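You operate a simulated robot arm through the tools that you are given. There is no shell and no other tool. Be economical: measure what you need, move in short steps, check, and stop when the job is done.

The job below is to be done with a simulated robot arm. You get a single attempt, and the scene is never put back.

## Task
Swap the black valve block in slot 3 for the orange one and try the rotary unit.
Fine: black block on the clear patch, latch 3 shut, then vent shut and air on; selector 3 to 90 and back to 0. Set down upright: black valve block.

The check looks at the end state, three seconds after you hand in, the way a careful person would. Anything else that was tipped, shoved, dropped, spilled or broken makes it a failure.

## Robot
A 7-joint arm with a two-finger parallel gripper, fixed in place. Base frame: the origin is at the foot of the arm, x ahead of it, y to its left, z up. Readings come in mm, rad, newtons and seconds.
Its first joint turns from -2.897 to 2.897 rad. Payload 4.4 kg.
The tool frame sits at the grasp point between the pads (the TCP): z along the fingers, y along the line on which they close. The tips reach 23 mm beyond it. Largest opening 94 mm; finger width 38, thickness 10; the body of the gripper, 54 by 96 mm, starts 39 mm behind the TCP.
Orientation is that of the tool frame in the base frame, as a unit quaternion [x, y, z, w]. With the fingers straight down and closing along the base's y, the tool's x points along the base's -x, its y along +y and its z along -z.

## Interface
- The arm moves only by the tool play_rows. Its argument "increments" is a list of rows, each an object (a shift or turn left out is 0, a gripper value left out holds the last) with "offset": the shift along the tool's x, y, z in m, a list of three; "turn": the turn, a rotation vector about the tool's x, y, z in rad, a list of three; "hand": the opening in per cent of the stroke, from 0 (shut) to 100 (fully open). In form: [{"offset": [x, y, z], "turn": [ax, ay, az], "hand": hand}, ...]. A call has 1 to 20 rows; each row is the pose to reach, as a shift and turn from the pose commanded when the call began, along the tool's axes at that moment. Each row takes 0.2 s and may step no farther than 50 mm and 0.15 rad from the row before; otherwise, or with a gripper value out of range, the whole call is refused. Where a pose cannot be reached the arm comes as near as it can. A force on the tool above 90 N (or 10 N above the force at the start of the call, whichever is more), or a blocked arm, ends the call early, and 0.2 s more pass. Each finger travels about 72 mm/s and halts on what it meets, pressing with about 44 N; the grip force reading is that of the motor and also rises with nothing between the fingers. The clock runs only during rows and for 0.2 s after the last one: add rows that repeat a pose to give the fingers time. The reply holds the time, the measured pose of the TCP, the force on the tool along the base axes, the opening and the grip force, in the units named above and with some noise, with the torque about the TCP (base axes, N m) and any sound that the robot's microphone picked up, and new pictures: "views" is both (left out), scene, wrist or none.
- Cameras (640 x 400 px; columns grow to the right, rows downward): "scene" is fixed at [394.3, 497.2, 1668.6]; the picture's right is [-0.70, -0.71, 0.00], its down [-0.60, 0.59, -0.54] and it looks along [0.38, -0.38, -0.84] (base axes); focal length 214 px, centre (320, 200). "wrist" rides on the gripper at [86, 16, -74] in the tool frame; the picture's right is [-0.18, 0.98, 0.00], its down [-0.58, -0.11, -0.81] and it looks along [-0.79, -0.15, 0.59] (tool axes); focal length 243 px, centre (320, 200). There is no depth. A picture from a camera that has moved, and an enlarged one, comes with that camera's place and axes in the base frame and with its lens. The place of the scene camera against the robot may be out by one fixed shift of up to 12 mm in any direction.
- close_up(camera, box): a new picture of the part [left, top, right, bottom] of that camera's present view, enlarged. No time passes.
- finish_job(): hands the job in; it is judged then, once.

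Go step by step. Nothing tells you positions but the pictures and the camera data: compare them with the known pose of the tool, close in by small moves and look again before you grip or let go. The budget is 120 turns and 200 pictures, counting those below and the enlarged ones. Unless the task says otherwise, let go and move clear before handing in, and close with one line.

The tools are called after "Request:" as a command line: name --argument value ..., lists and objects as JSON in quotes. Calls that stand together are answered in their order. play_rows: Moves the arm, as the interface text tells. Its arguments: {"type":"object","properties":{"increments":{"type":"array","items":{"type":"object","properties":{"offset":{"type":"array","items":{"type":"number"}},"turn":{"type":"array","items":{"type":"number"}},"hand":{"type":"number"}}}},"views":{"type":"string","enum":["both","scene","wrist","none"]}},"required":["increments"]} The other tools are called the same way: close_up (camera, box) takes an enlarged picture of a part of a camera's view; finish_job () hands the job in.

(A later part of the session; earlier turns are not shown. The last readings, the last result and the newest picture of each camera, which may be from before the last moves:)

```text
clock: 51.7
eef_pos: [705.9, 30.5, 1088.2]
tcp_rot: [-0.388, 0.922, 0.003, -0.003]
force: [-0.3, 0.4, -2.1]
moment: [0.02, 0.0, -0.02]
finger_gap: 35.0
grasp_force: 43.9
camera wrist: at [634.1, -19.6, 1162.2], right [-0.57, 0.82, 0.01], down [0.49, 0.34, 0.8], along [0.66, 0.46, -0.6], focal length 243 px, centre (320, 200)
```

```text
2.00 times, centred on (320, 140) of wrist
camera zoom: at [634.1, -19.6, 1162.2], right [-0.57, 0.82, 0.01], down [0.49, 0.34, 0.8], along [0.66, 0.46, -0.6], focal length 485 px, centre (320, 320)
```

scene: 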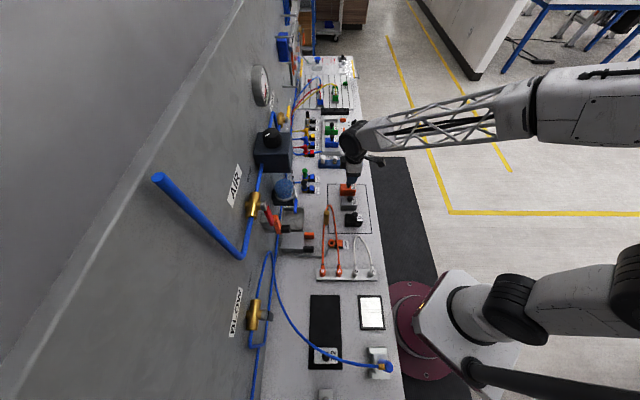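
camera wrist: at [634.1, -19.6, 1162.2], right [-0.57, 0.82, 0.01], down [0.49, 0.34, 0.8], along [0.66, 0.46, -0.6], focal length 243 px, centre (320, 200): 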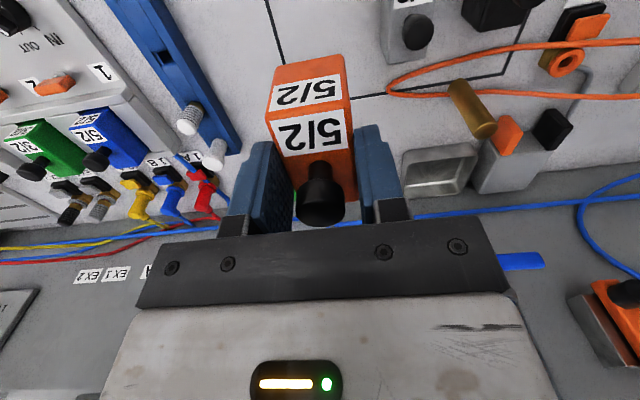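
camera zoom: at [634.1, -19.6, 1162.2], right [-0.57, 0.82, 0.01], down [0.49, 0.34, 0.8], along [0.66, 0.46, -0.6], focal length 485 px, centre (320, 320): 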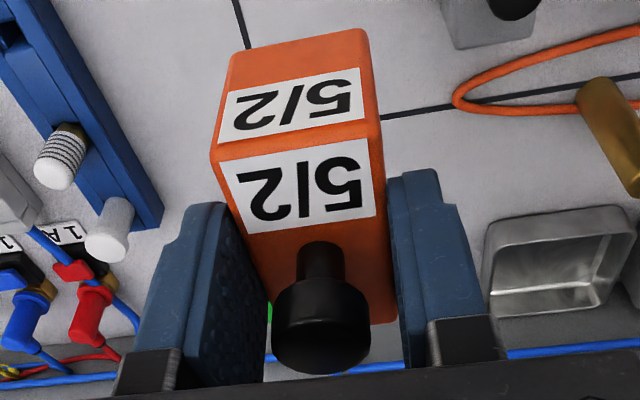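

Orange is held just as the black one was (same bottom height). I return along the bench to above slot 3, stopping ~45 mm above the seated height.

Request:
play_rows --increments '[{"offset": [-0.006, -0.0415, 0]}, {"offset": [-0.012, -0.083, 0]}, {"offset": [-0.018, -0.1245, 0]}, {"offset": [-0.024, -0.166, 0]}, {"offset": [-0.03, -0.2075, 0]}, {"offset": [-0.036, -0.249, 0]}, {"offset": [-0.042, -0.29, 0]}, {"offset": [-0.048, -0.332, 0]}, {"offset": [-0.053, -0.373, 0]}, {"offset": [-0.058, -0.415, 0]}, {"offset": [-0.062, -0.4555, 0]}, {"offset": [-0.062, -0.4555, 0.04]}, {"offset": [-0.062, -0.4555, 0.07]}, {"offset": [-0.062, -0.4555, 0.09]}, {"offset": [-0.062, -0.4555, 0.09]}]' --views "both"

Request:
close_up --camera "scene" --box '[310, 80, 370, 130]'

Request:
close_up --camera "wrist" --box '[220, 0, 420, 160]'

```text
clock: 54.9
eef_pos: [1074.4, -243.5, 996.0]
tcp_rot: [-0.387, 0.922, 0.003, -0.004]
force: [0.7, 1.0, -1.1]
moment: [0.03, 0.0, -0.04]
finger_gap: 35.1
grasp_force: 44.2
camera wrist: at [1002.4, -293.7, 1070.4], right [-0.57, 0.82, 0.01], down [0.49, 0.34, 0.8], along [0.66, 0.46, -0.6], focal length 243 px, centre (320, 200)
```

scene: 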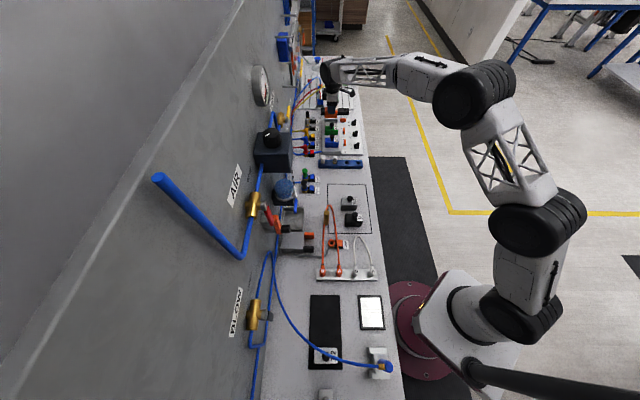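
wrist: 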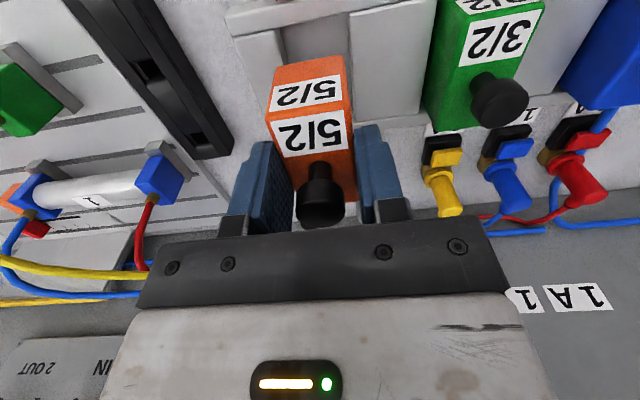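

```text
8.00 times, centred on (340, 105) of scene
camera zoom: at [394.3, 497.2, 1668.6], right [-0.7, -0.71, 0.0], down [-0.6, 0.59, -0.54], along [0.38, -0.38, -0.84], focal length 1716 px, centre (160, 960)
```

zoom: 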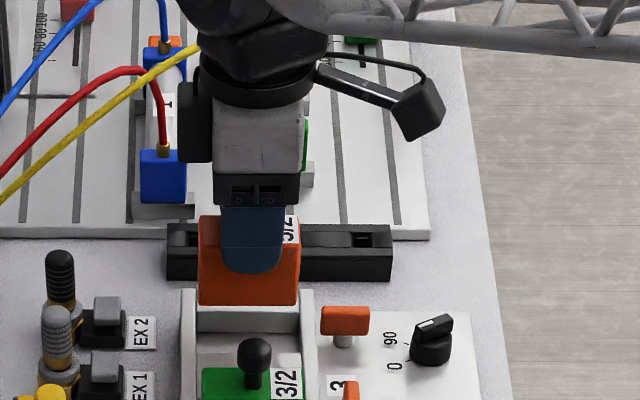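

```text
2.50 times, centred on (320, 80) of wrist
camera zoom: at [1002.4, -293.7, 1070.4], right [-0.57, 0.82, 0.01], down [0.49, 0.34, 0.8], along [0.66, 0.46, -0.6], focal length 606 px, centre (320, 500)
```

zoom: 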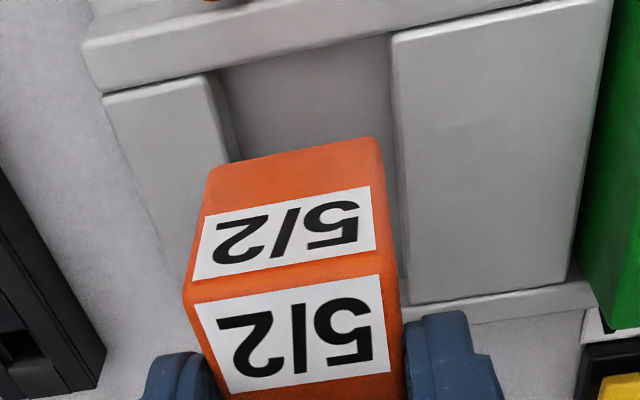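

Orange is lined up over the empty slot. Descending in small steps, watching force.

Request:
play_rows --increments '[{"offset": [0, 0, 0.012]}, {"offset": [0, 0, 0.022]}, {"offset": [0, 0, 0.03]}, {"offset": [0, 0, 0.03]}]' --views "wrist"

Request:
close_up --camera "scene" --box '[310, 90, 360, 125]'

Request:
close_up --camera "wrist" --box '[220, 20, 420, 180]'

```text
clock: 55.9
eef_pos: [1072.5, -241.1, 965.7]
tcp_rot: [-0.387, 0.922, 0.002, -0.002]
force: [0.1, 0.2, -0.8]
moment: [-0.02, -0.01, -0.02]
finger_gap: 35.4
grasp_force: 44.2
camera wrist: at [1001.1, -292.8, 1039.2], right [-0.57, 0.82, 0.01], down [0.49, 0.34, 0.8], along [0.66, 0.46, -0.6], focal length 243 px, centre (320, 200)
```

wrist: 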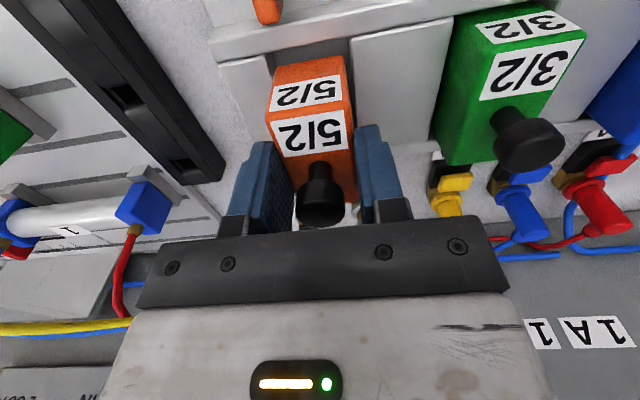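

```text
11.43 times, centred on (335, 108) of scene
camera zoom: at [394.3, 497.2, 1668.6], right [-0.7, -0.71, 0.0], down [-0.6, 0.59, -0.54], along [0.38, -0.38, -0.84], focal length 2451 px, centre (149, 1257)
```

zoom: 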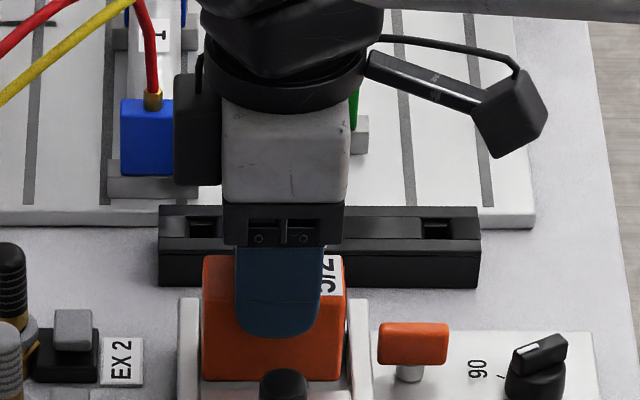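

```text
2.50 times, centred on (320, 100) of wrist
camera zoom: at [1001.1, -292.8, 1039.2], right [-0.57, 0.82, 0.01], down [0.49, 0.34, 0.8], along [0.66, 0.46, -0.6], focal length 606 px, centre (320, 450)
```

zoom: 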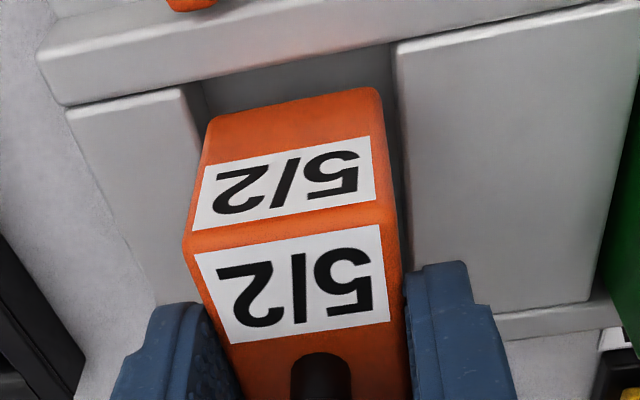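

Still free and centred. Descending the last 19 mm in small steps.

Request:
play_rows --increments '[{"offset": [0, 0, 0.004]}, {"offset": [0, 0, 0.008]}, {"offset": [0, 0, 0.012]}, {"offset": [0, 0, 0.015]}, {"offset": [0, 0, 0.018]}, {"offset": [0, 0, 0.0195]}, {"offset": [0, 0, 0.0195]}]' --views "wrist"

Request:
close_up --camera "scene" --box '[310, 90, 360, 125]'

Request:
close_up --camera "wrist" --box '[220, 20, 420, 180]'

```text
clock: 57.5
eef_pos: [1072.5, -242.6, 947.9]
tcp_rot: [-0.386, 0.922, 0.002, -0.001]
force: [-1.6, 1.8, 28.2]
moment: [-0.52, 0.33, -0.05]
finger_gap: 35.2
grasp_force: 43.9
camera wrist: at [1000.4, -293.2, 1021.3], right [-0.57, 0.82, 0.0], down [0.49, 0.34, 0.8], along [0.66, 0.46, -0.59], focal length 243 px, centre (320, 200)
```

wrist: 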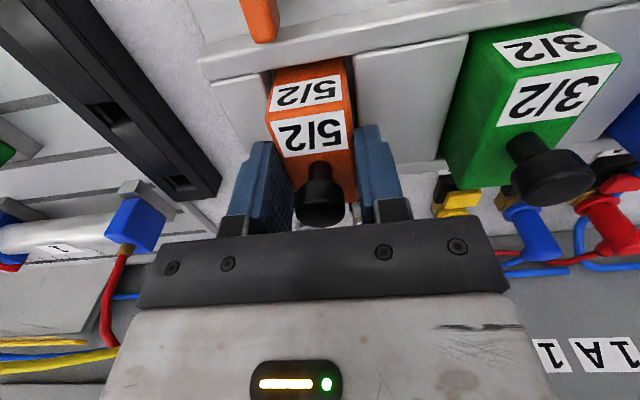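

```text
11.43 times, centred on (335, 108) of scene
camera zoom: at [394.3, 497.2, 1668.6], right [-0.7, -0.71, 0.0], down [-0.6, 0.59, -0.54], along [0.38, -0.38, -0.84], focal length 2451 px, centre (149, 1257)
```

zoom: 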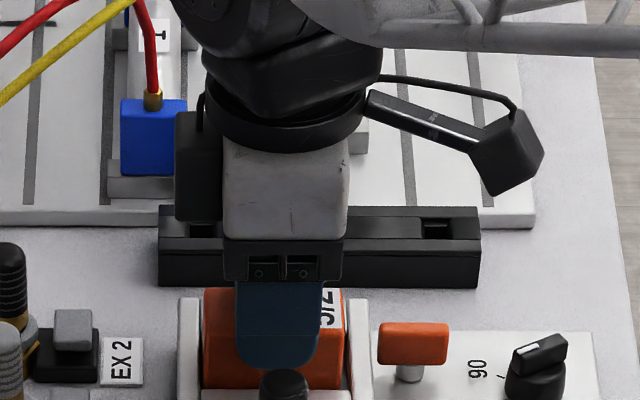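

```text
2.50 times, centred on (320, 100) of wrist
camera zoom: at [1000.4, -293.2, 1021.3], right [-0.57, 0.82, 0.0], down [0.49, 0.34, 0.8], along [0.66, 0.46, -0.59], focal length 606 px, centre (320, 450)
```

zoom: 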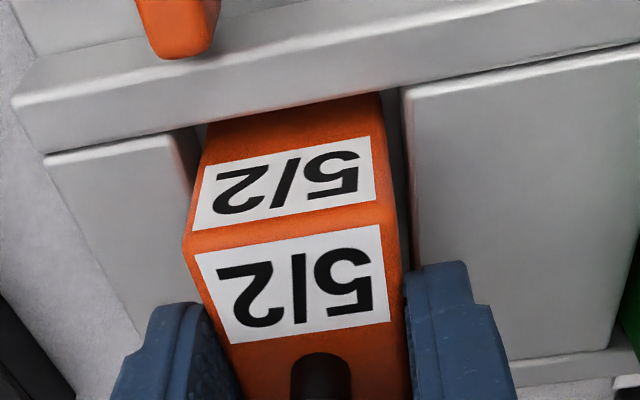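

It meets the seat at z≈947.5, matching the black block's seated height, and its top edge is where the black one's was. Releasing and rising to inspect.

Request:
play_rows --increments '[{"hand": 44}, {"hand": 44}, {"hand": 44}, {"offset": [0, 0, -0.015]}, {"offset": [0, 0, -0.04]}, {"offset": [0.03, 0, -0.07]}, {"offset": [0.06, 0, -0.1]}, {"offset": [0.06, 0, -0.1]}]' --views "wrist"

Request:
close_up --camera "scene" --box '[310, 100, 366, 135]'

Request:
close_up --camera "wrist" --box '[220, 40, 420, 180]'

```text
clock: 59.3
eef_pos: [1032.3, -286.3, 1044.6]
tcp_rot: [-0.387, 0.922, 0.002, -0.003]
force: [-0.9, 0.2, 1.1]
moment: [-0.01, 0.02, -0.01]
finger_gap: 41.3
grasp_force: 0.0
camera wrist: at [960.0, -336.1, 1118.4], right [-0.57, 0.82, 0.01], down [0.49, 0.34, 0.8], along [0.66, 0.46, -0.6], focal length 243 px, centre (320, 200)
```

wrist: 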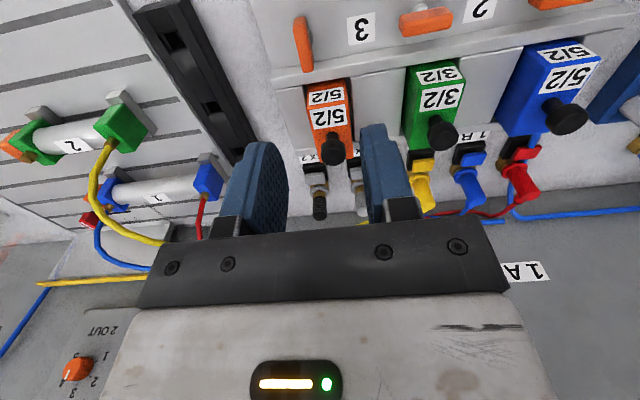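

```text
11.43 times, centred on (338, 118) of scene
camera zoom: at [394.3, 497.2, 1668.6], right [-0.7, -0.71, 0.0], down [-0.6, 0.59, -0.54], along [0.38, -0.38, -0.84], focal length 2451 px, centre (114, 1143)
```

zoom: 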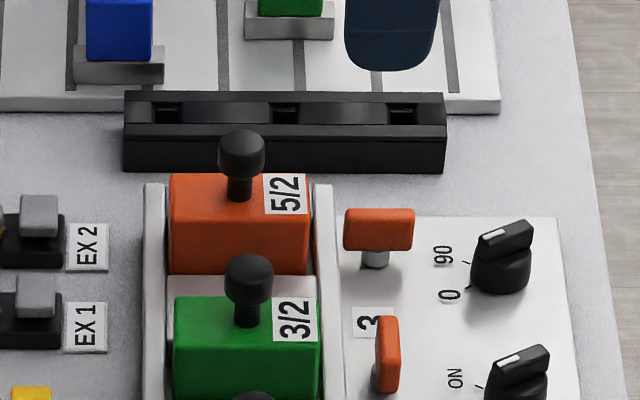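

```text
2.86 times, centred on (320, 110) of wrist
camera zoom: at [960.0, -336.1, 1118.4], right [-0.57, 0.82, 0.01], down [0.49, 0.34, 0.8], along [0.66, 0.46, -0.6], focal length 693 px, centre (320, 457)
```

zoom: 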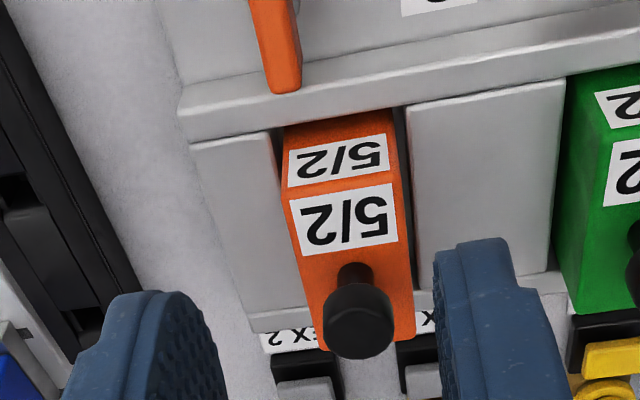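

Looks seated in line with the neighbours; one sharper check of its height against the green block.

Request:
close_up --camera "scene" --box '[320, 108, 352, 150]'

Request:
close_up --camera "wrist" --box '[280, 60, 480, 180]'

```text
9.52 times, centred on (336, 129) of scene
camera zoom: at [394.3, 497.2, 1668.6], right [-0.7, -0.71, 0.0], down [-0.6, 0.59, -0.54], along [0.38, -0.38, -0.84], focal length 2043 px, centre (168, 876)
```

zoom: 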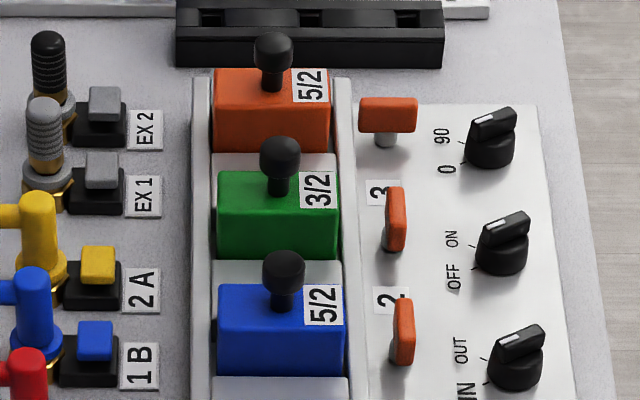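

```text
3.20 times, centred on (380, 120) of wrist
camera zoom: at [960.0, -336.1, 1118.4], right [-0.57, 0.82, 0.01], down [0.49, 0.34, 0.8], along [0.66, 0.46, -0.6], focal length 776 px, centre (128, 456)
```

zoom: 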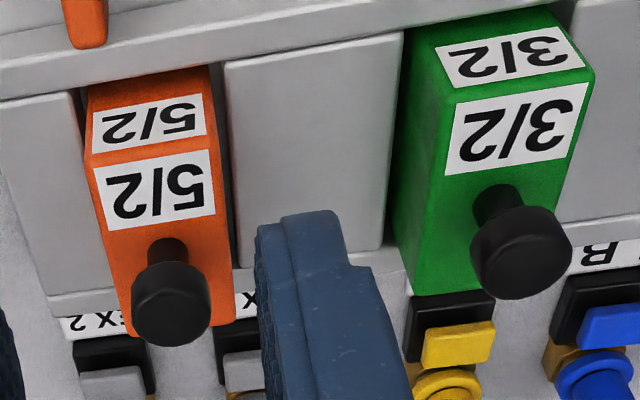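

Orange sits coplanar with green and blue. Now latch 3 back: return to the earlier grip pose over the handle, stopping 25 mm above first.

Request:
play_rows --increments '[{"offset": [0.017, -0.011, 0], "hand": 18}, {"offset": [0.017, -0.011, 0.04]}, {"offset": [0.017, -0.011, 0.08]}, {"offset": [0.017, -0.011, 0.102]}, {"offset": [0.017, -0.011, 0.102]}]' --views "wrist"

Request:
close_up --camera "wrist" --box '[240, 90, 400, 190]'

```text
clock: 60.5
eef_pos: [1026.2, -306.2, 942.6]
tcp_rot: [-0.387, 0.922, 0.003, -0.003]
force: [0.2, -0.4, 0.2]
moment: [0.04, 0.01, -0.01]
finger_gap: 16.9
grasp_force: 0.2
camera wrist: at [954.1, -356.4, 1016.7], right [-0.57, 0.82, 0.01], down [0.49, 0.34, 0.8], along [0.66, 0.46, -0.6], focal length 243 px, centre (320, 200)
```

wrist: 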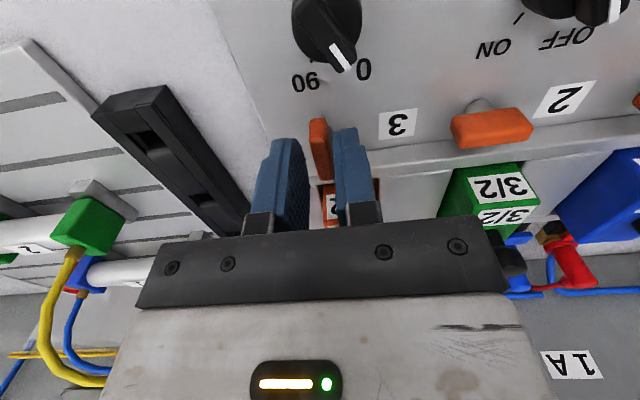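

```text
4.00 times, centred on (320, 140) of wrist
camera zoom: at [954.1, -356.4, 1016.7], right [-0.57, 0.82, 0.01], down [0.49, 0.34, 0.8], along [0.66, 0.46, -0.6], focal length 970 px, centre (320, 440)
```

zoom: 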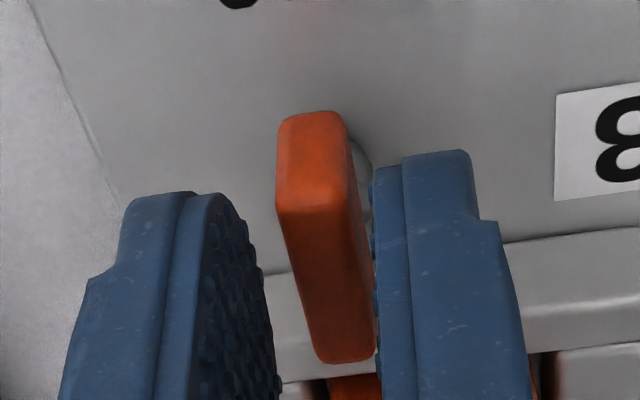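

The handle is between the pads as before. Descending and gripping.

Request:
play_rows --increments '[{"offset": [0, 0.001, 0.008]}, {"offset": [0, 0.001, 0.016]}, {"offset": [0, 0.001, 0.024]}, {"offset": [0, 0.001, 0.024], "hand": 0}, {"offset": [0, 0.001, 0.024], "hand": 0}, {"offset": [0, 0.001, 0.024], "hand": 0}]' --views "wrist"

```text
clock: 61.9
eef_pos: [1025.5, -306.1, 918.8]
tcp_rot: [-0.387, 0.922, 0.002, -0.002]
force: [28.5, -14.3, -4.4]
moment: [0.05, -1.18, -0.73]
finger_gap: 9.9
grasp_force: 44.8
camera wrist: at [954.2, -356.3, 993.2], right [-0.57, 0.82, 0.0], down [0.49, 0.34, 0.8], along [0.66, 0.46, -0.59], focal length 243 px, centre (320, 200)
```

wrist: 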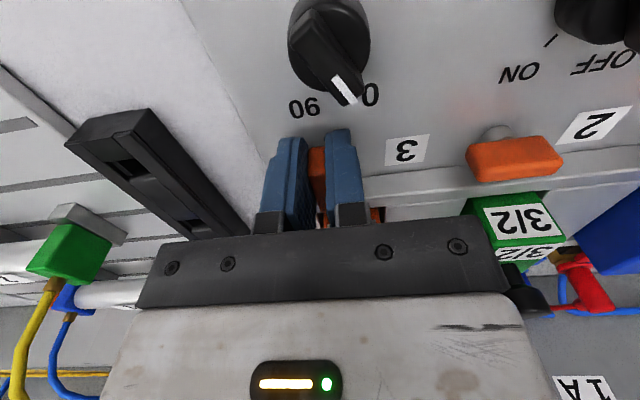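

Gripped. Turning the handle clockwise, arcing about the post axis.

Request:
play_rows --increments '[{"offset": [0, -0.001, 0]}, {"offset": [0, 0, 0], "turn": [0, 0, 0.1]}, {"offset": [-0.0002, 0.0009, 0], "turn": [0, 0, 0.2]}, {"offset": [-0.0004, 0.0018, 0], "turn": [0, 0, 0.3]}, {"offset": [-0.0007, 0.0027, 0], "turn": [0, 0, 0.4]}, {"offset": [-0.0007, 0.0027, 0], "turn": [0, 0, 0.4]}]' --views "none"

```text
clock: 63.3
eef_pos: [1024.3, -303.2, 919.1]
tcp_rot: [-0.196, 0.981, 0.001, -0.003]
force: [26.3, -28.6, 1.7]
moment: [-0.49, -0.89, -0.37]
finger_gap: 9.9
grasp_force: 44.9
```

Turning freely; adjusting 1 mm and continuing.

Request:
play_rows --increments '[{"offset": [-0.0005, -0.0013, 0]}, {"offset": [-0.0006, -0.0004, 0], "turn": [0, 0, 0.1]}, {"offset": [-0.0007, 0.0006, 0], "turn": [0, 0, 0.2]}, {"offset": [-0.0009, 0.0015, 0], "turn": [0, 0, 0.3]}, {"offset": [-0.0012, 0.0024, 0], "turn": [0, 0, 0.4]}, {"offset": [-0.0012, 0.0024, 0], "turn": [0, 0, 0.4]}]' --views "none"

```text
clock: 64.7
eef_pos: [1023.5, -299.4, 919.8]
tcp_rot: [0.004, 1.0, 0.001, -0.003]
force: [-36.2, 4.4, 19.5]
moment: [-0.38, 0.28, 0.05]
finger_gap: 10.2
grasp_force: 45.0
```

Loads are low at mid-turn; continuing toward the shut direction.

Request:
play_rows --increments '[{"offset": [0.0008, 0.0, 0]}, {"offset": [0.0007, 0.001, 0], "turn": [0, 0, 0.1]}, {"offset": [0.0006, 0.0019, 0], "turn": [0, 0, 0.2]}, {"offset": [0.0004, 0.0028, 0], "turn": [0, 0, 0.3]}, {"offset": [0.0001, 0.0037, 0], "turn": [0, 0, 0.4]}, {"offset": [0.0001, 0.0037, 0], "turn": [0, 0, 0.4]}]' --views "none"

Request:
play_rows --increments '[{"offset": [0, 0.001, 0], "turn": [0, 0, 0.1]}, {"offset": [-0.0002, 0.0019, 0], "turn": [0, 0, 0.2]}, {"offset": [-0.0004, 0.0028, 0], "turn": [0, 0, 0.3]}, {"offset": [-0.0007, 0.0036, 0], "turn": [0, 0, 0.385]}, {"offset": [-0.0007, 0.0036, 0], "turn": [0, 0, 0.385]}]' --views "wrist"

```text
clock: 66.1
eef_pos: [1024.7, -295.2, 917.8]
tcp_rot: [0.202, 0.979, -0.001, -0.003]
force: [25.8, -10.1, 6.9]
moment: [0.22, 0.11, 0.03]
finger_gap: 9.7
grasp_force: 45.0
```

```text
clock: 67.3
eef_pos: [1026.5, -293.2, 918.3]
tcp_rot: [0.386, 0.923, -0.002, -0.004]
force: [44.3, -9.6, 5.2]
moment: [0.13, -0.54, 0.51]
finger_gap: 9.9
grasp_force: 44.9
camera wrist: at [977.3, -220.1, 993.0], right [0.83, 0.56, 0.0], down [0.34, -0.49, 0.8], along [0.45, -0.67, -0.6], focal length 243 px, centre (320, 200)
```

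wrist: 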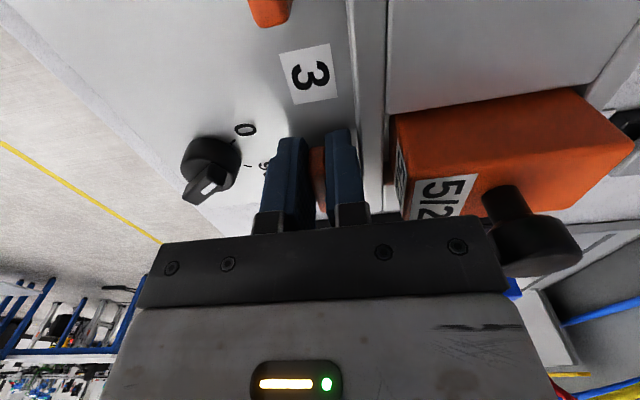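

Handle is back along the bench (shut). Releasing and rising for a check.

Request:
play_rows --increments '[{"hand": 16}, {"hand": 16}, {"offset": [0, 0, -0.01]}, {"offset": [0, 0, -0.03]}, {"offset": [0, 0, -0.06]}, {"offset": [0, 0, -0.1]}, {"offset": [0, 0, -0.13]}, {"offset": [0, 0, -0.13]}]' --views "both"

Request:
close_up --camera "wrist" --box '[180, 0, 420, 150]'

Request:
close_up --camera "scene" --box '[320, 100, 370, 150]'

```text
clock: 69.1
eef_pos: [1027.3, -292.5, 1048.3]
tcp_rot: [0.385, 0.923, 0.0, -0.004]
force: [0.1, -0.2, -0.6]
moment: [-0.01, 0.0, -0.01]
finger_gap: 15.0
grasp_force: 0.1
camera wrist: at [977.7, -219.8, 1122.9], right [0.83, 0.56, 0.0], down [0.34, -0.49, 0.8], along [0.45, -0.67, -0.6], focal length 243 px, centre (320, 200)
```

scene: 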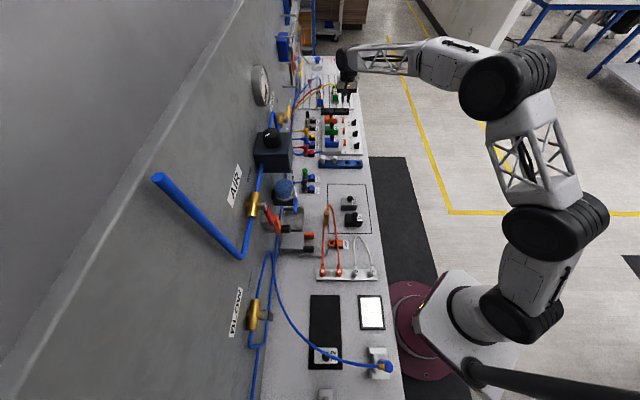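
wrist: 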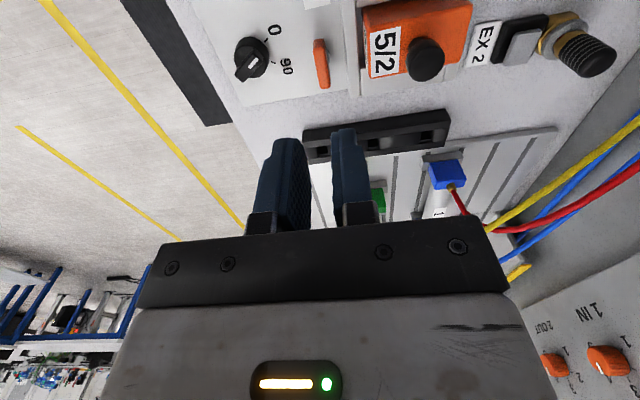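

```text
2.67 times, centred on (300, 75) of wrist
camera zoom: at [977.7, -219.8, 1122.9], right [0.83, 0.56, 0.0], down [0.34, -0.49, 0.8], along [0.45, -0.67, -0.6], focal length 647 px, centre (373, 533)
```

zoom: 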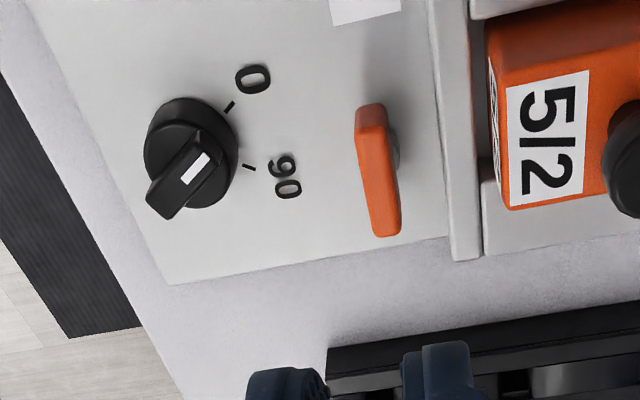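

```text
8.00 times, centred on (345, 125) of scene
camera zoom: at [394.3, 497.2, 1668.6], right [-0.7, -0.71, 0.0], down [-0.6, 0.59, -0.54], along [0.38, -0.38, -0.84], focal length 1716 px, centre (120, 800)
```

zoom: 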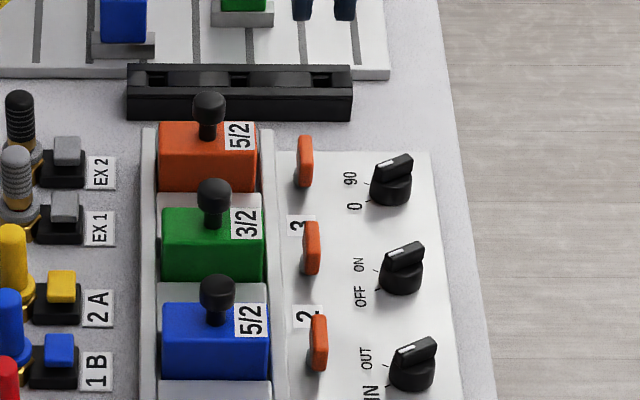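

Latch 3 is shut and everything is in order. Next the vent: moving up and turning to face the wall to see the yellow lever.

Request:
play_rows --increments '[{"offset": [0.0, 0, -0.045]}, {"offset": [0.02, 0.002, -0.085], "turn": [0, 0, -0.14]}, {"offset": [0.055, 0.004, -0.115], "turn": [0, 0, -0.28]}, {"offset": [0.09, 0.006, -0.145], "turn": [0, 0, -0.42]}, {"offset": [0.13, 0.008, -0.17], "turn": [0, 0, -0.56]}, {"offset": [0.17, 0.01, -0.195], "turn": [0, 0, -0.7]}, {"offset": [0.21, 0.012, -0.215], "turn": [0, 0, -0.84]}, {"offset": [0.25, 0.014, -0.235], "turn": [0, 0, -0.98]}, {"offset": [0.29, 0.016, -0.25], "turn": [0, 0, -1.12]}, {"offset": [0.33, 0.018, -0.262], "turn": [0, 0, -1.26]}, {"offset": [0.36, 0.02, -0.272], "turn": [0, 0, -1.4]}, {"offset": [0.373, 0.02, -0.272], "turn": [0, 0, -1.5]}, {"offset": [0.373, 0.02, -0.272], "turn": [0, 0, -1.57]}, {"offset": [0.373, 0.02, -0.272], "turn": [0, 0, -1.57]}]' --views "both"

```text
clock: 72.1
eef_pos: [780.3, -14.8, 1322.9]
tcp_rot: [-0.38, 0.925, 0.003, -0.004]
force: [-0.2, 0.4, -0.4]
moment: [-0.01, 0.0, 0.0]
finger_gap: 15.0
grasp_force: 0.0
camera wrist: at [709.4, -62.9, 1396.6], right [-0.56, 0.83, 0.01], down [0.5, 0.33, 0.8], along [0.66, 0.45, -0.6], focal length 243 px, centre (320, 200)
```

scene: 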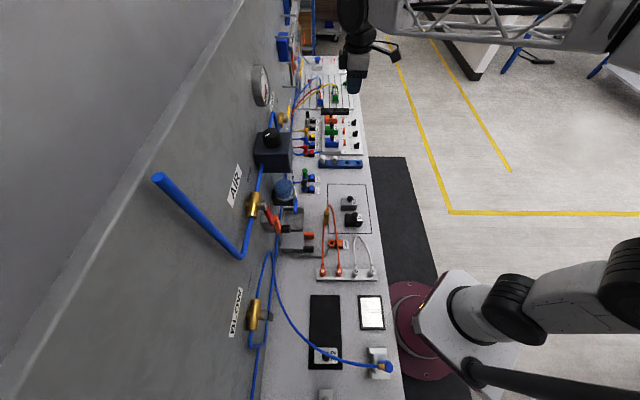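
wrist: 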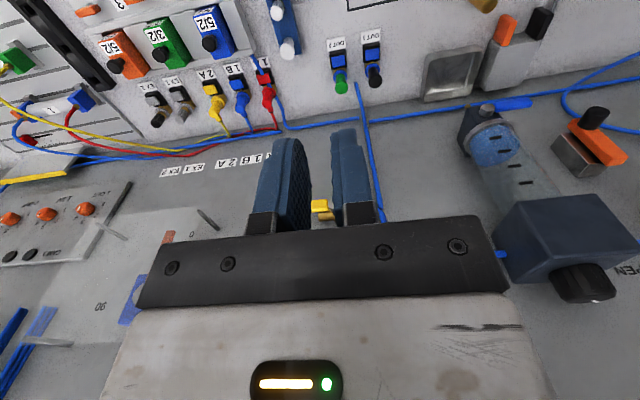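

The vent's yellow lever is just hidden behind the palm; raising 120 mm to see it between the fingers.

Request:
play_rows --increments '[{"offset": [0, 0, -0.04], "hand": 60}, {"offset": [0, 0, -0.08]}, {"offset": [0, 0, -0.12]}, {"offset": [0, 0, -0.12]}]' --views "wrist"

Request:
close_up --camera "wrist" --box '[240, 90, 400, 230]'

```text
clock: 73.1
eef_pos: [782.9, -15.2, 1445.1]
tcp_rot: [-0.38, 0.925, 0.002, -0.003]
force: [0.9, -0.2, 0.7]
moment: [0.0, 0.03, -0.01]
finger_gap: 56.2
grasp_force: 0.1
camera wrist: at [709.7, -63.8, 1518.4], right [-0.56, 0.83, 0.01], down [0.5, 0.33, 0.8], along [0.66, 0.45, -0.6], focal length 243 px, centre (320, 200)
```

wrist: 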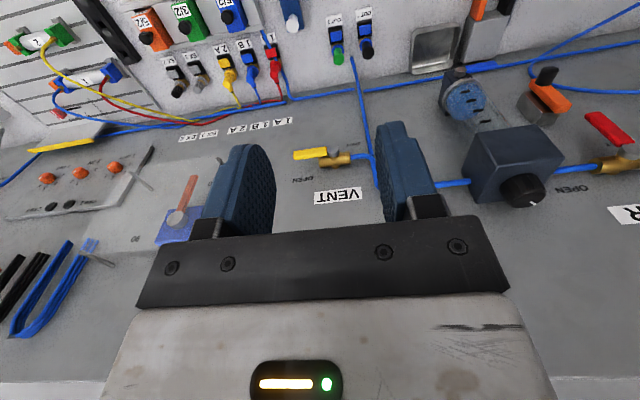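

```text
2.86 times, centred on (320, 160) of wrist
camera zoom: at [709.7, -63.8, 1518.4], right [-0.56, 0.83, 0.01], down [0.5, 0.33, 0.8], along [0.66, 0.45, -0.6], focal length 693 px, centre (320, 314)
```

zoom: 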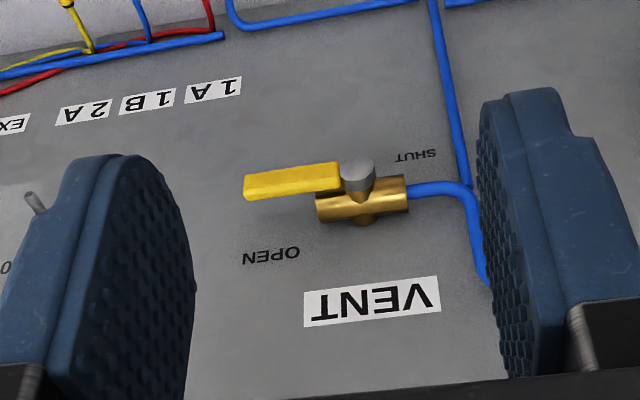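

The vent lever runs from its stem (a≈583, w≈767, z≈1176) toward OPEN (+a), tip at a≈660; SHUT is downward. I'll close the fingers, tilt the tool to point at the wall, and come in above the lever.

Request:
play_rows --increments '[{"offset": [-0.014, -0.008, 0.02], "turn": [0, -0.13, 0], "hand": 0}, {"offset": [-0.028, -0.016, 0.04], "turn": [0, -0.26, 0]}, {"offset": [-0.042, -0.024, 0.06], "turn": [0, -0.39, 0]}, {"offset": [-0.056, -0.032, 0.08], "turn": [0, -0.52, 0]}, {"offset": [-0.07, -0.04, 0.1], "turn": [0, -0.65, 0]}, {"offset": [-0.084, -0.048, 0.12], "turn": [0, -0.78, 0]}, {"offset": [-0.098, -0.056, 0.14], "turn": [0, -0.91, 0]}, {"offset": [-0.112, -0.064, 0.16], "turn": [0, -1.04, 0]}, {"offset": [-0.125, -0.072, 0.18], "turn": [0, -1.17, 0]}, {"offset": [-0.137, -0.08, 0.2], "turn": [0, -1.3, 0]}, {"offset": [-0.137, -0.08, 0.2], "turn": [0, -1.3, 0]}]' --views "both"

```text
clock: 75.5
eef_pos: [934.5, 24.8, 1241.4]
tcp_rot: [-0.301, 0.738, 0.232, 0.558]
force: [-0.3, 0.1, 0.2]
moment: [-0.01, 0.04, 0.0]
finger_gap: 0.0
grasp_force: 42.9
camera wrist: at [855.1, -29.9, 1177.5], right [-0.65, 0.73, 0.18], down [-0.36, -0.52, 0.78], along [0.66, 0.44, 0.6], focal length 243 px, centre (320, 200)
```

scene: 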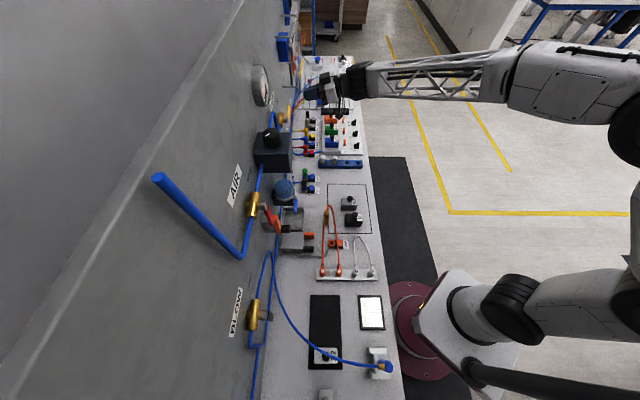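
wrist: 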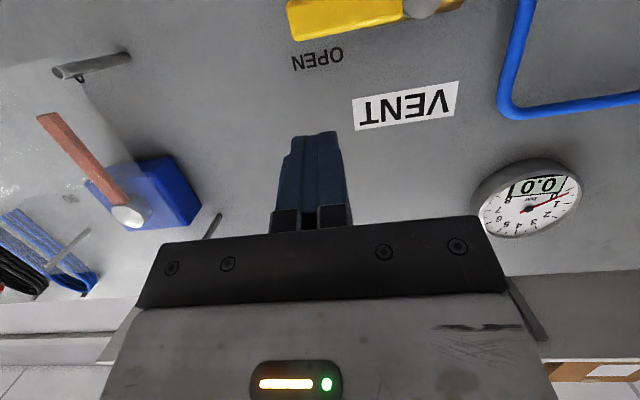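

Clear view: lever tip at about (1005,78,1176), gauge 0.0. I move in toward the wall with the fingertip just above the lever.

Request:
play_rows --increments '[{"offset": [-0.001, 0, 0.03]}, {"offset": [-0.002, 0, 0.055]}, {"offset": [-0.0024, 0, 0.074]}, {"offset": [-0.0024, 0, 0.074]}]' --views "both"

Request:
close_up --camera "scene" --box '[260, 80, 350, 140]'

```text
clock: 76.5
eef_pos: [985.3, 75.8, 1223.6]
tcp_rot: [-0.302, 0.738, 0.232, 0.557]
force: [-0.2, -0.4, -0.1]
moment: [0.01, 0.02, -0.01]
finger_gap: 0.0
grasp_force: 41.9
camera wrist: at [906.0, 21.1, 1160.2], right [-0.65, 0.73, 0.18], down [-0.36, -0.52, 0.78], along [0.66, 0.44, 0.6], focal length 243 px, centre (320, 200)
```

scene: 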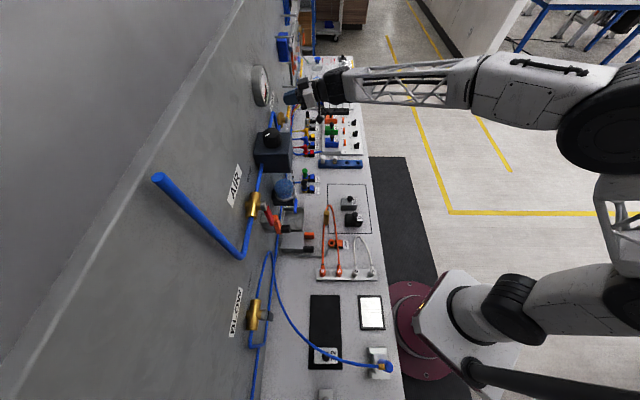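
wrist: 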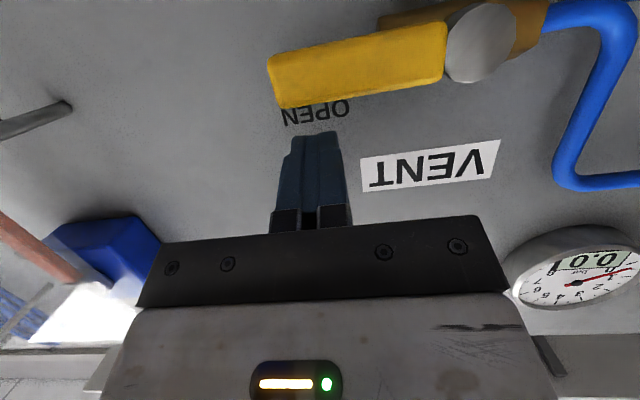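

```text
6.67 times, centred on (305, 110) of scene
camera zoom: at [394.3, 497.2, 1668.6], right [-0.7, -0.71, 0.0], down [-0.6, 0.59, -0.54], along [0.38, -0.38, -0.84], focal length 1430 px, centre (420, 800)
```

zoom: 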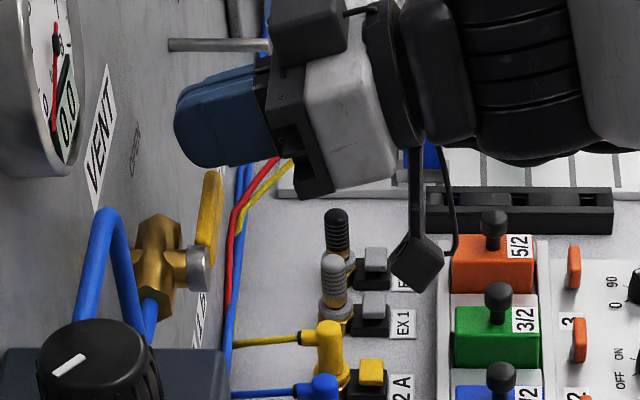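

The fingertip is just above the lever near its end. Pushing it down along an arc to about 45° first.

Request:
play_rows --increments '[{"offset": [0.0116, 0.001, 0.0032]}, {"offset": [0.019, -0.002, 0.0053]}, {"offset": [0.0262, -0.0045, 0.0073]}, {"offset": [0.035, -0.0052, 0.0096]}, {"offset": [0.043, -0.0057, 0.0119]}, {"offset": [0.052, -0.004, 0.0144]}, {"offset": [0.0607, -0.0012, 0.0168]}, {"offset": [0.0607, -0.0012, 0.0168]}]' --views "wrist"

```text
clock: 78.3
eef_pos: [984.0, 73.9, 1161.0]
tcp_rot: [-0.301, 0.739, 0.232, 0.557]
force: [-0.1, 0.8, 0.9]
moment: [-0.02, 0.02, -0.01]
finger_gap: 0.2
grasp_force: 42.7
camera wrist: at [905.0, 19.3, 1097.0], right [-0.65, 0.73, 0.18], down [-0.36, -0.52, 0.78], along [0.66, 0.44, 0.6], focal length 243 px, centre (320, 200)
```

wrist: 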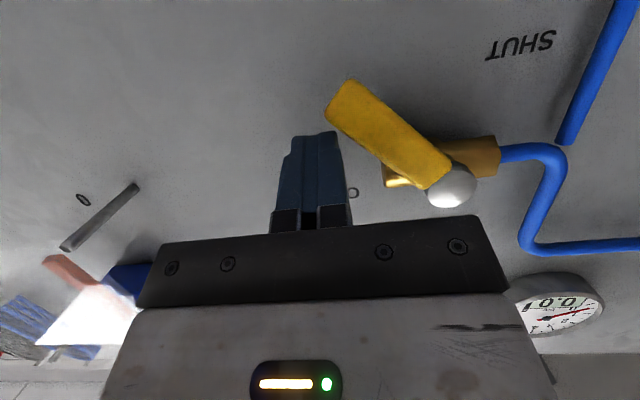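

The lever follows. Pushing it on toward vertical.

Request:
play_rows --increments '[{"offset": [0.0164, 0.0102, 0.0045]}, {"offset": [0.024, 0.018, 0.0065]}, {"offset": [0.0295, 0.0262, 0.0082]}, {"offset": [0.034, 0.036, 0.0095]}, {"offset": [0.0372, 0.044, 0.0103]}, {"offset": [0.0372, 0.048, 0.0103]}, {"offset": [0.0372, 0.048, 0.0103]}]' --views "wrist"

```text
clock: 79.7
eef_pos: [954.4, 103.6, 1123.4]
tcp_rot: [-0.297, 0.739, 0.229, 0.559]
force: [42.6, -18.9, -4.0]
moment: [0.37, 0.76, -0.47]
finger_gap: 0.2
grasp_force: 41.9
stopped in row 7: the force on the tool passed its limit at 96 N (the readings are from after the stop); the commanded pose is now the measured one
camera wrist: at [874.5, 50.1, 1060.4], right [-0.65, 0.74, 0.18], down [-0.36, -0.51, 0.78], along [0.67, 0.44, 0.6], focal length 243 px, centre (320, 200)
```

wrist: 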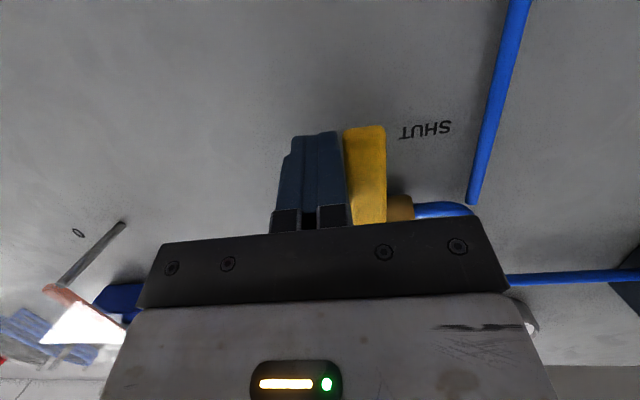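

The lever hit its stop at SHUT (pointing down). Backing off sideways, then away from the wall to look.

Request:
play_rows --increments '[{"offset": [0, -0.012, 0]}, {"offset": [0, -0.025, -0.02]}, {"offset": [0, -0.025, -0.06]}, {"offset": [0, -0.025, -0.1]}, {"offset": [0, -0.025, -0.13]}, {"offset": [0, -0.025, -0.13]}]' --views "both"

Request:
close_up --camera "scene" --box '[250, 65, 330, 140]'

```text
clock: 81.1
eef_pos: [881.7, 0.4, 1158.8]
tcp_rot: [-0.299, 0.739, 0.23, 0.558]
force: [0.3, -0.2, 0.0]
moment: [-0.01, 0.01, -0.01]
finger_gap: 0.1
grasp_force: 42.2
camera wrist: at [801.1, -52.9, 1095.9], right [-0.65, 0.74, 0.18], down [-0.36, -0.51, 0.78], along [0.67, 0.44, 0.6], focal length 243 px, centre (320, 200)
```

scene: 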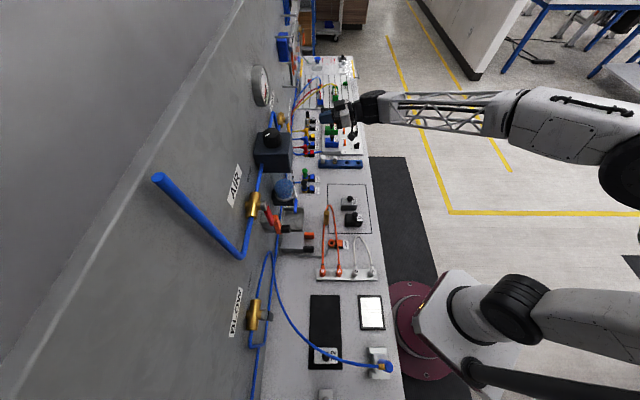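
wrist: 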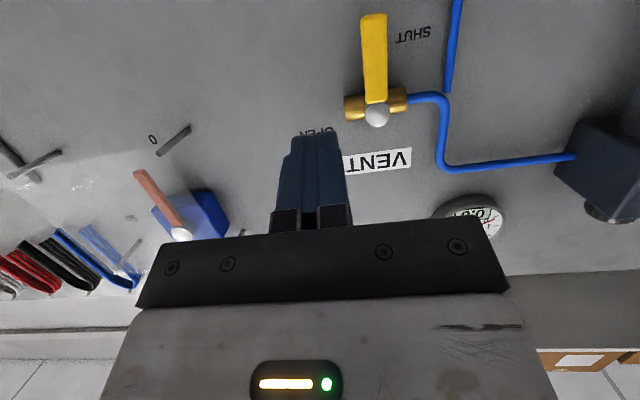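

```text
5.33 times, centred on (290, 102) of scene
camera zoom: at [394.3, 497.2, 1668.6], right [-0.7, -0.71, 0.0], down [-0.6, 0.59, -0.54], along [0.38, -0.38, -0.84], focal length 1144 px, centre (480, 720)
```

zoom: 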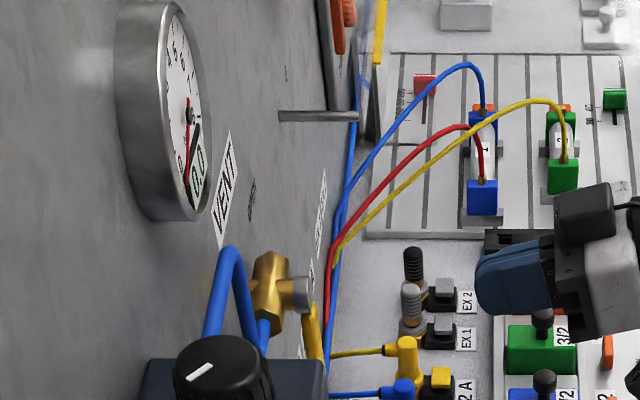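

Vent is shut (lever down beside SHUT). AIR valve stem computed at a≈165, w≈767, z≈1268 with its lever hanging down to z≈1184; I back off from the wall and travel along to it.

Request:
play_rows --increments '[{"offset": [-0.01, 0.0, -0.035]}, {"offset": [-0.02, 0.02, -0.07]}, {"offset": [-0.03, 0.06, -0.078]}, {"offset": [-0.04, 0.105, -0.078]}, {"offset": [-0.0426, 0.15, -0.078]}, {"offset": [-0.0426, 0.195, -0.078]}, {"offset": [-0.0426, 0.24, -0.078]}, {"offset": [-0.0426, 0.285, -0.078]}, {"offset": [-0.0426, 0.33, -0.078]}, {"offset": [-0.0426, 0.375, -0.078]}, {"offset": [-0.0426, 0.42, -0.078]}, {"offset": [-0.0426, 0.46, -0.078]}, {"offset": [-0.0426, 0.493, -0.078]}, {"offset": [-0.0426, 0.493, -0.078]}]' --views "both"

```text
clock: 84.1
eef_pos: [490.4, 308.7, 1224.7]
tcp_rot: [-0.299, 0.739, 0.23, 0.559]
force: [-0.8, -0.1, -0.3]
moment: [0.02, 0.0, 0.0]
finger_gap: 0.0
grasp_force: 42.9
camera wrist: at [411.4, 253.9, 1161.7], right [-0.65, 0.74, 0.18], down [-0.36, -0.51, 0.78], along [0.67, 0.44, 0.6], focal length 243 px, centre (320, 200)
```

scene: 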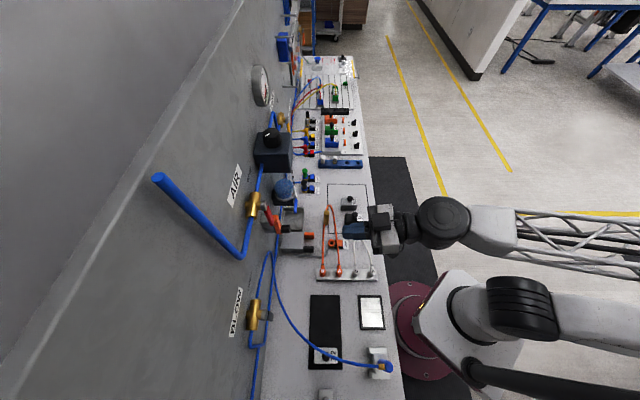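
wrist: 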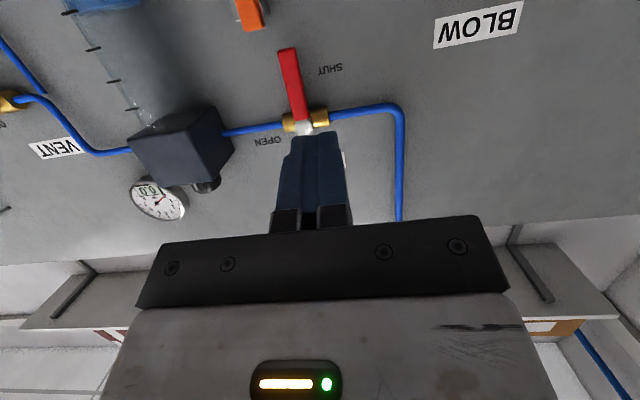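

Lever clearly hangs at SHUT, OPEN is to the +a side with free space. Moving the fingertip in beside the lever on its -a side.

Request:
play_rows --increments '[{"offset": [-0.0095, 0, 0.045]}, {"offset": [-0.019, 0, 0.09]}, {"offset": [-0.0285, 0, 0.135]}, {"offset": [-0.036, 0, 0.168]}, {"offset": [-0.0396, 0, 0.183]}, {"offset": [-0.0396, 0, 0.183]}]' --views "both"

Request:
close_up --camera "scene" --box '[225, 175, 345, 250]'

```text
clock: 85.5
eef_pos: [624.7, 437.5, 1214.2]
tcp_rot: [-0.299, 0.739, 0.23, 0.559]
force: [0.0, 0.0, -0.4]
moment: [0.02, -0.01, 0.0]
finger_gap: 0.0
grasp_force: 42.3
camera wrist: at [545.4, 383.6, 1149.7], right [-0.65, 0.74, 0.18], down [-0.36, -0.51, 0.78], along [0.67, 0.44, 0.6], focal length 243 px, centre (320, 200)
```

scene: 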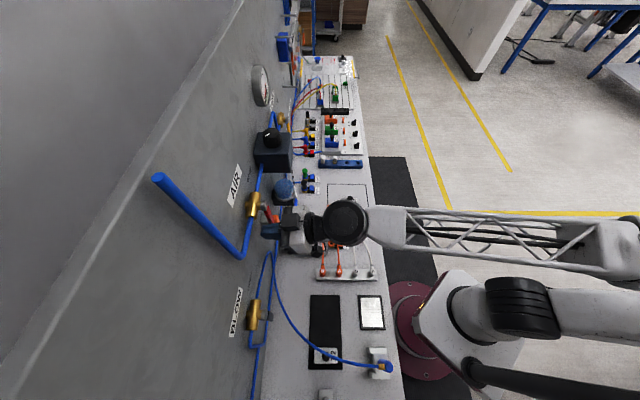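
wrist: 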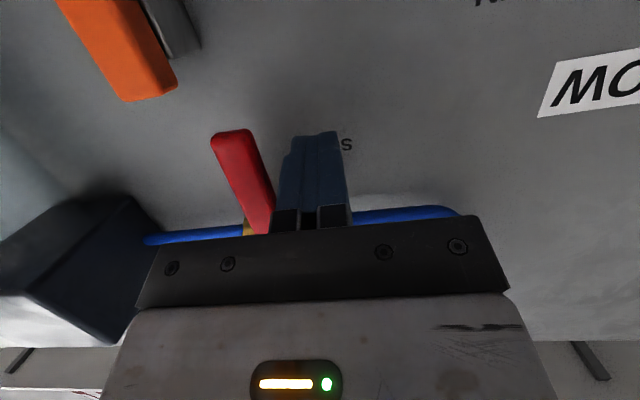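

```text
5.33 times, centred on (285, 212) of scene
camera zoom: at [394.3, 497.2, 1668.6], right [-0.7, -0.71, 0.0], down [-0.6, 0.59, -0.54], along [0.38, -0.38, -0.84], focal length 1144 px, centre (507, 133)
```

zoom: 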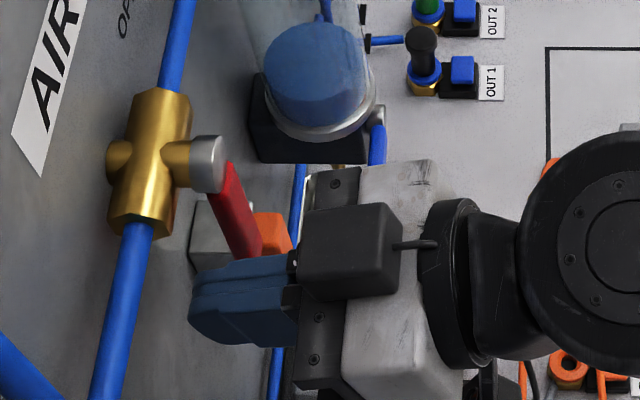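

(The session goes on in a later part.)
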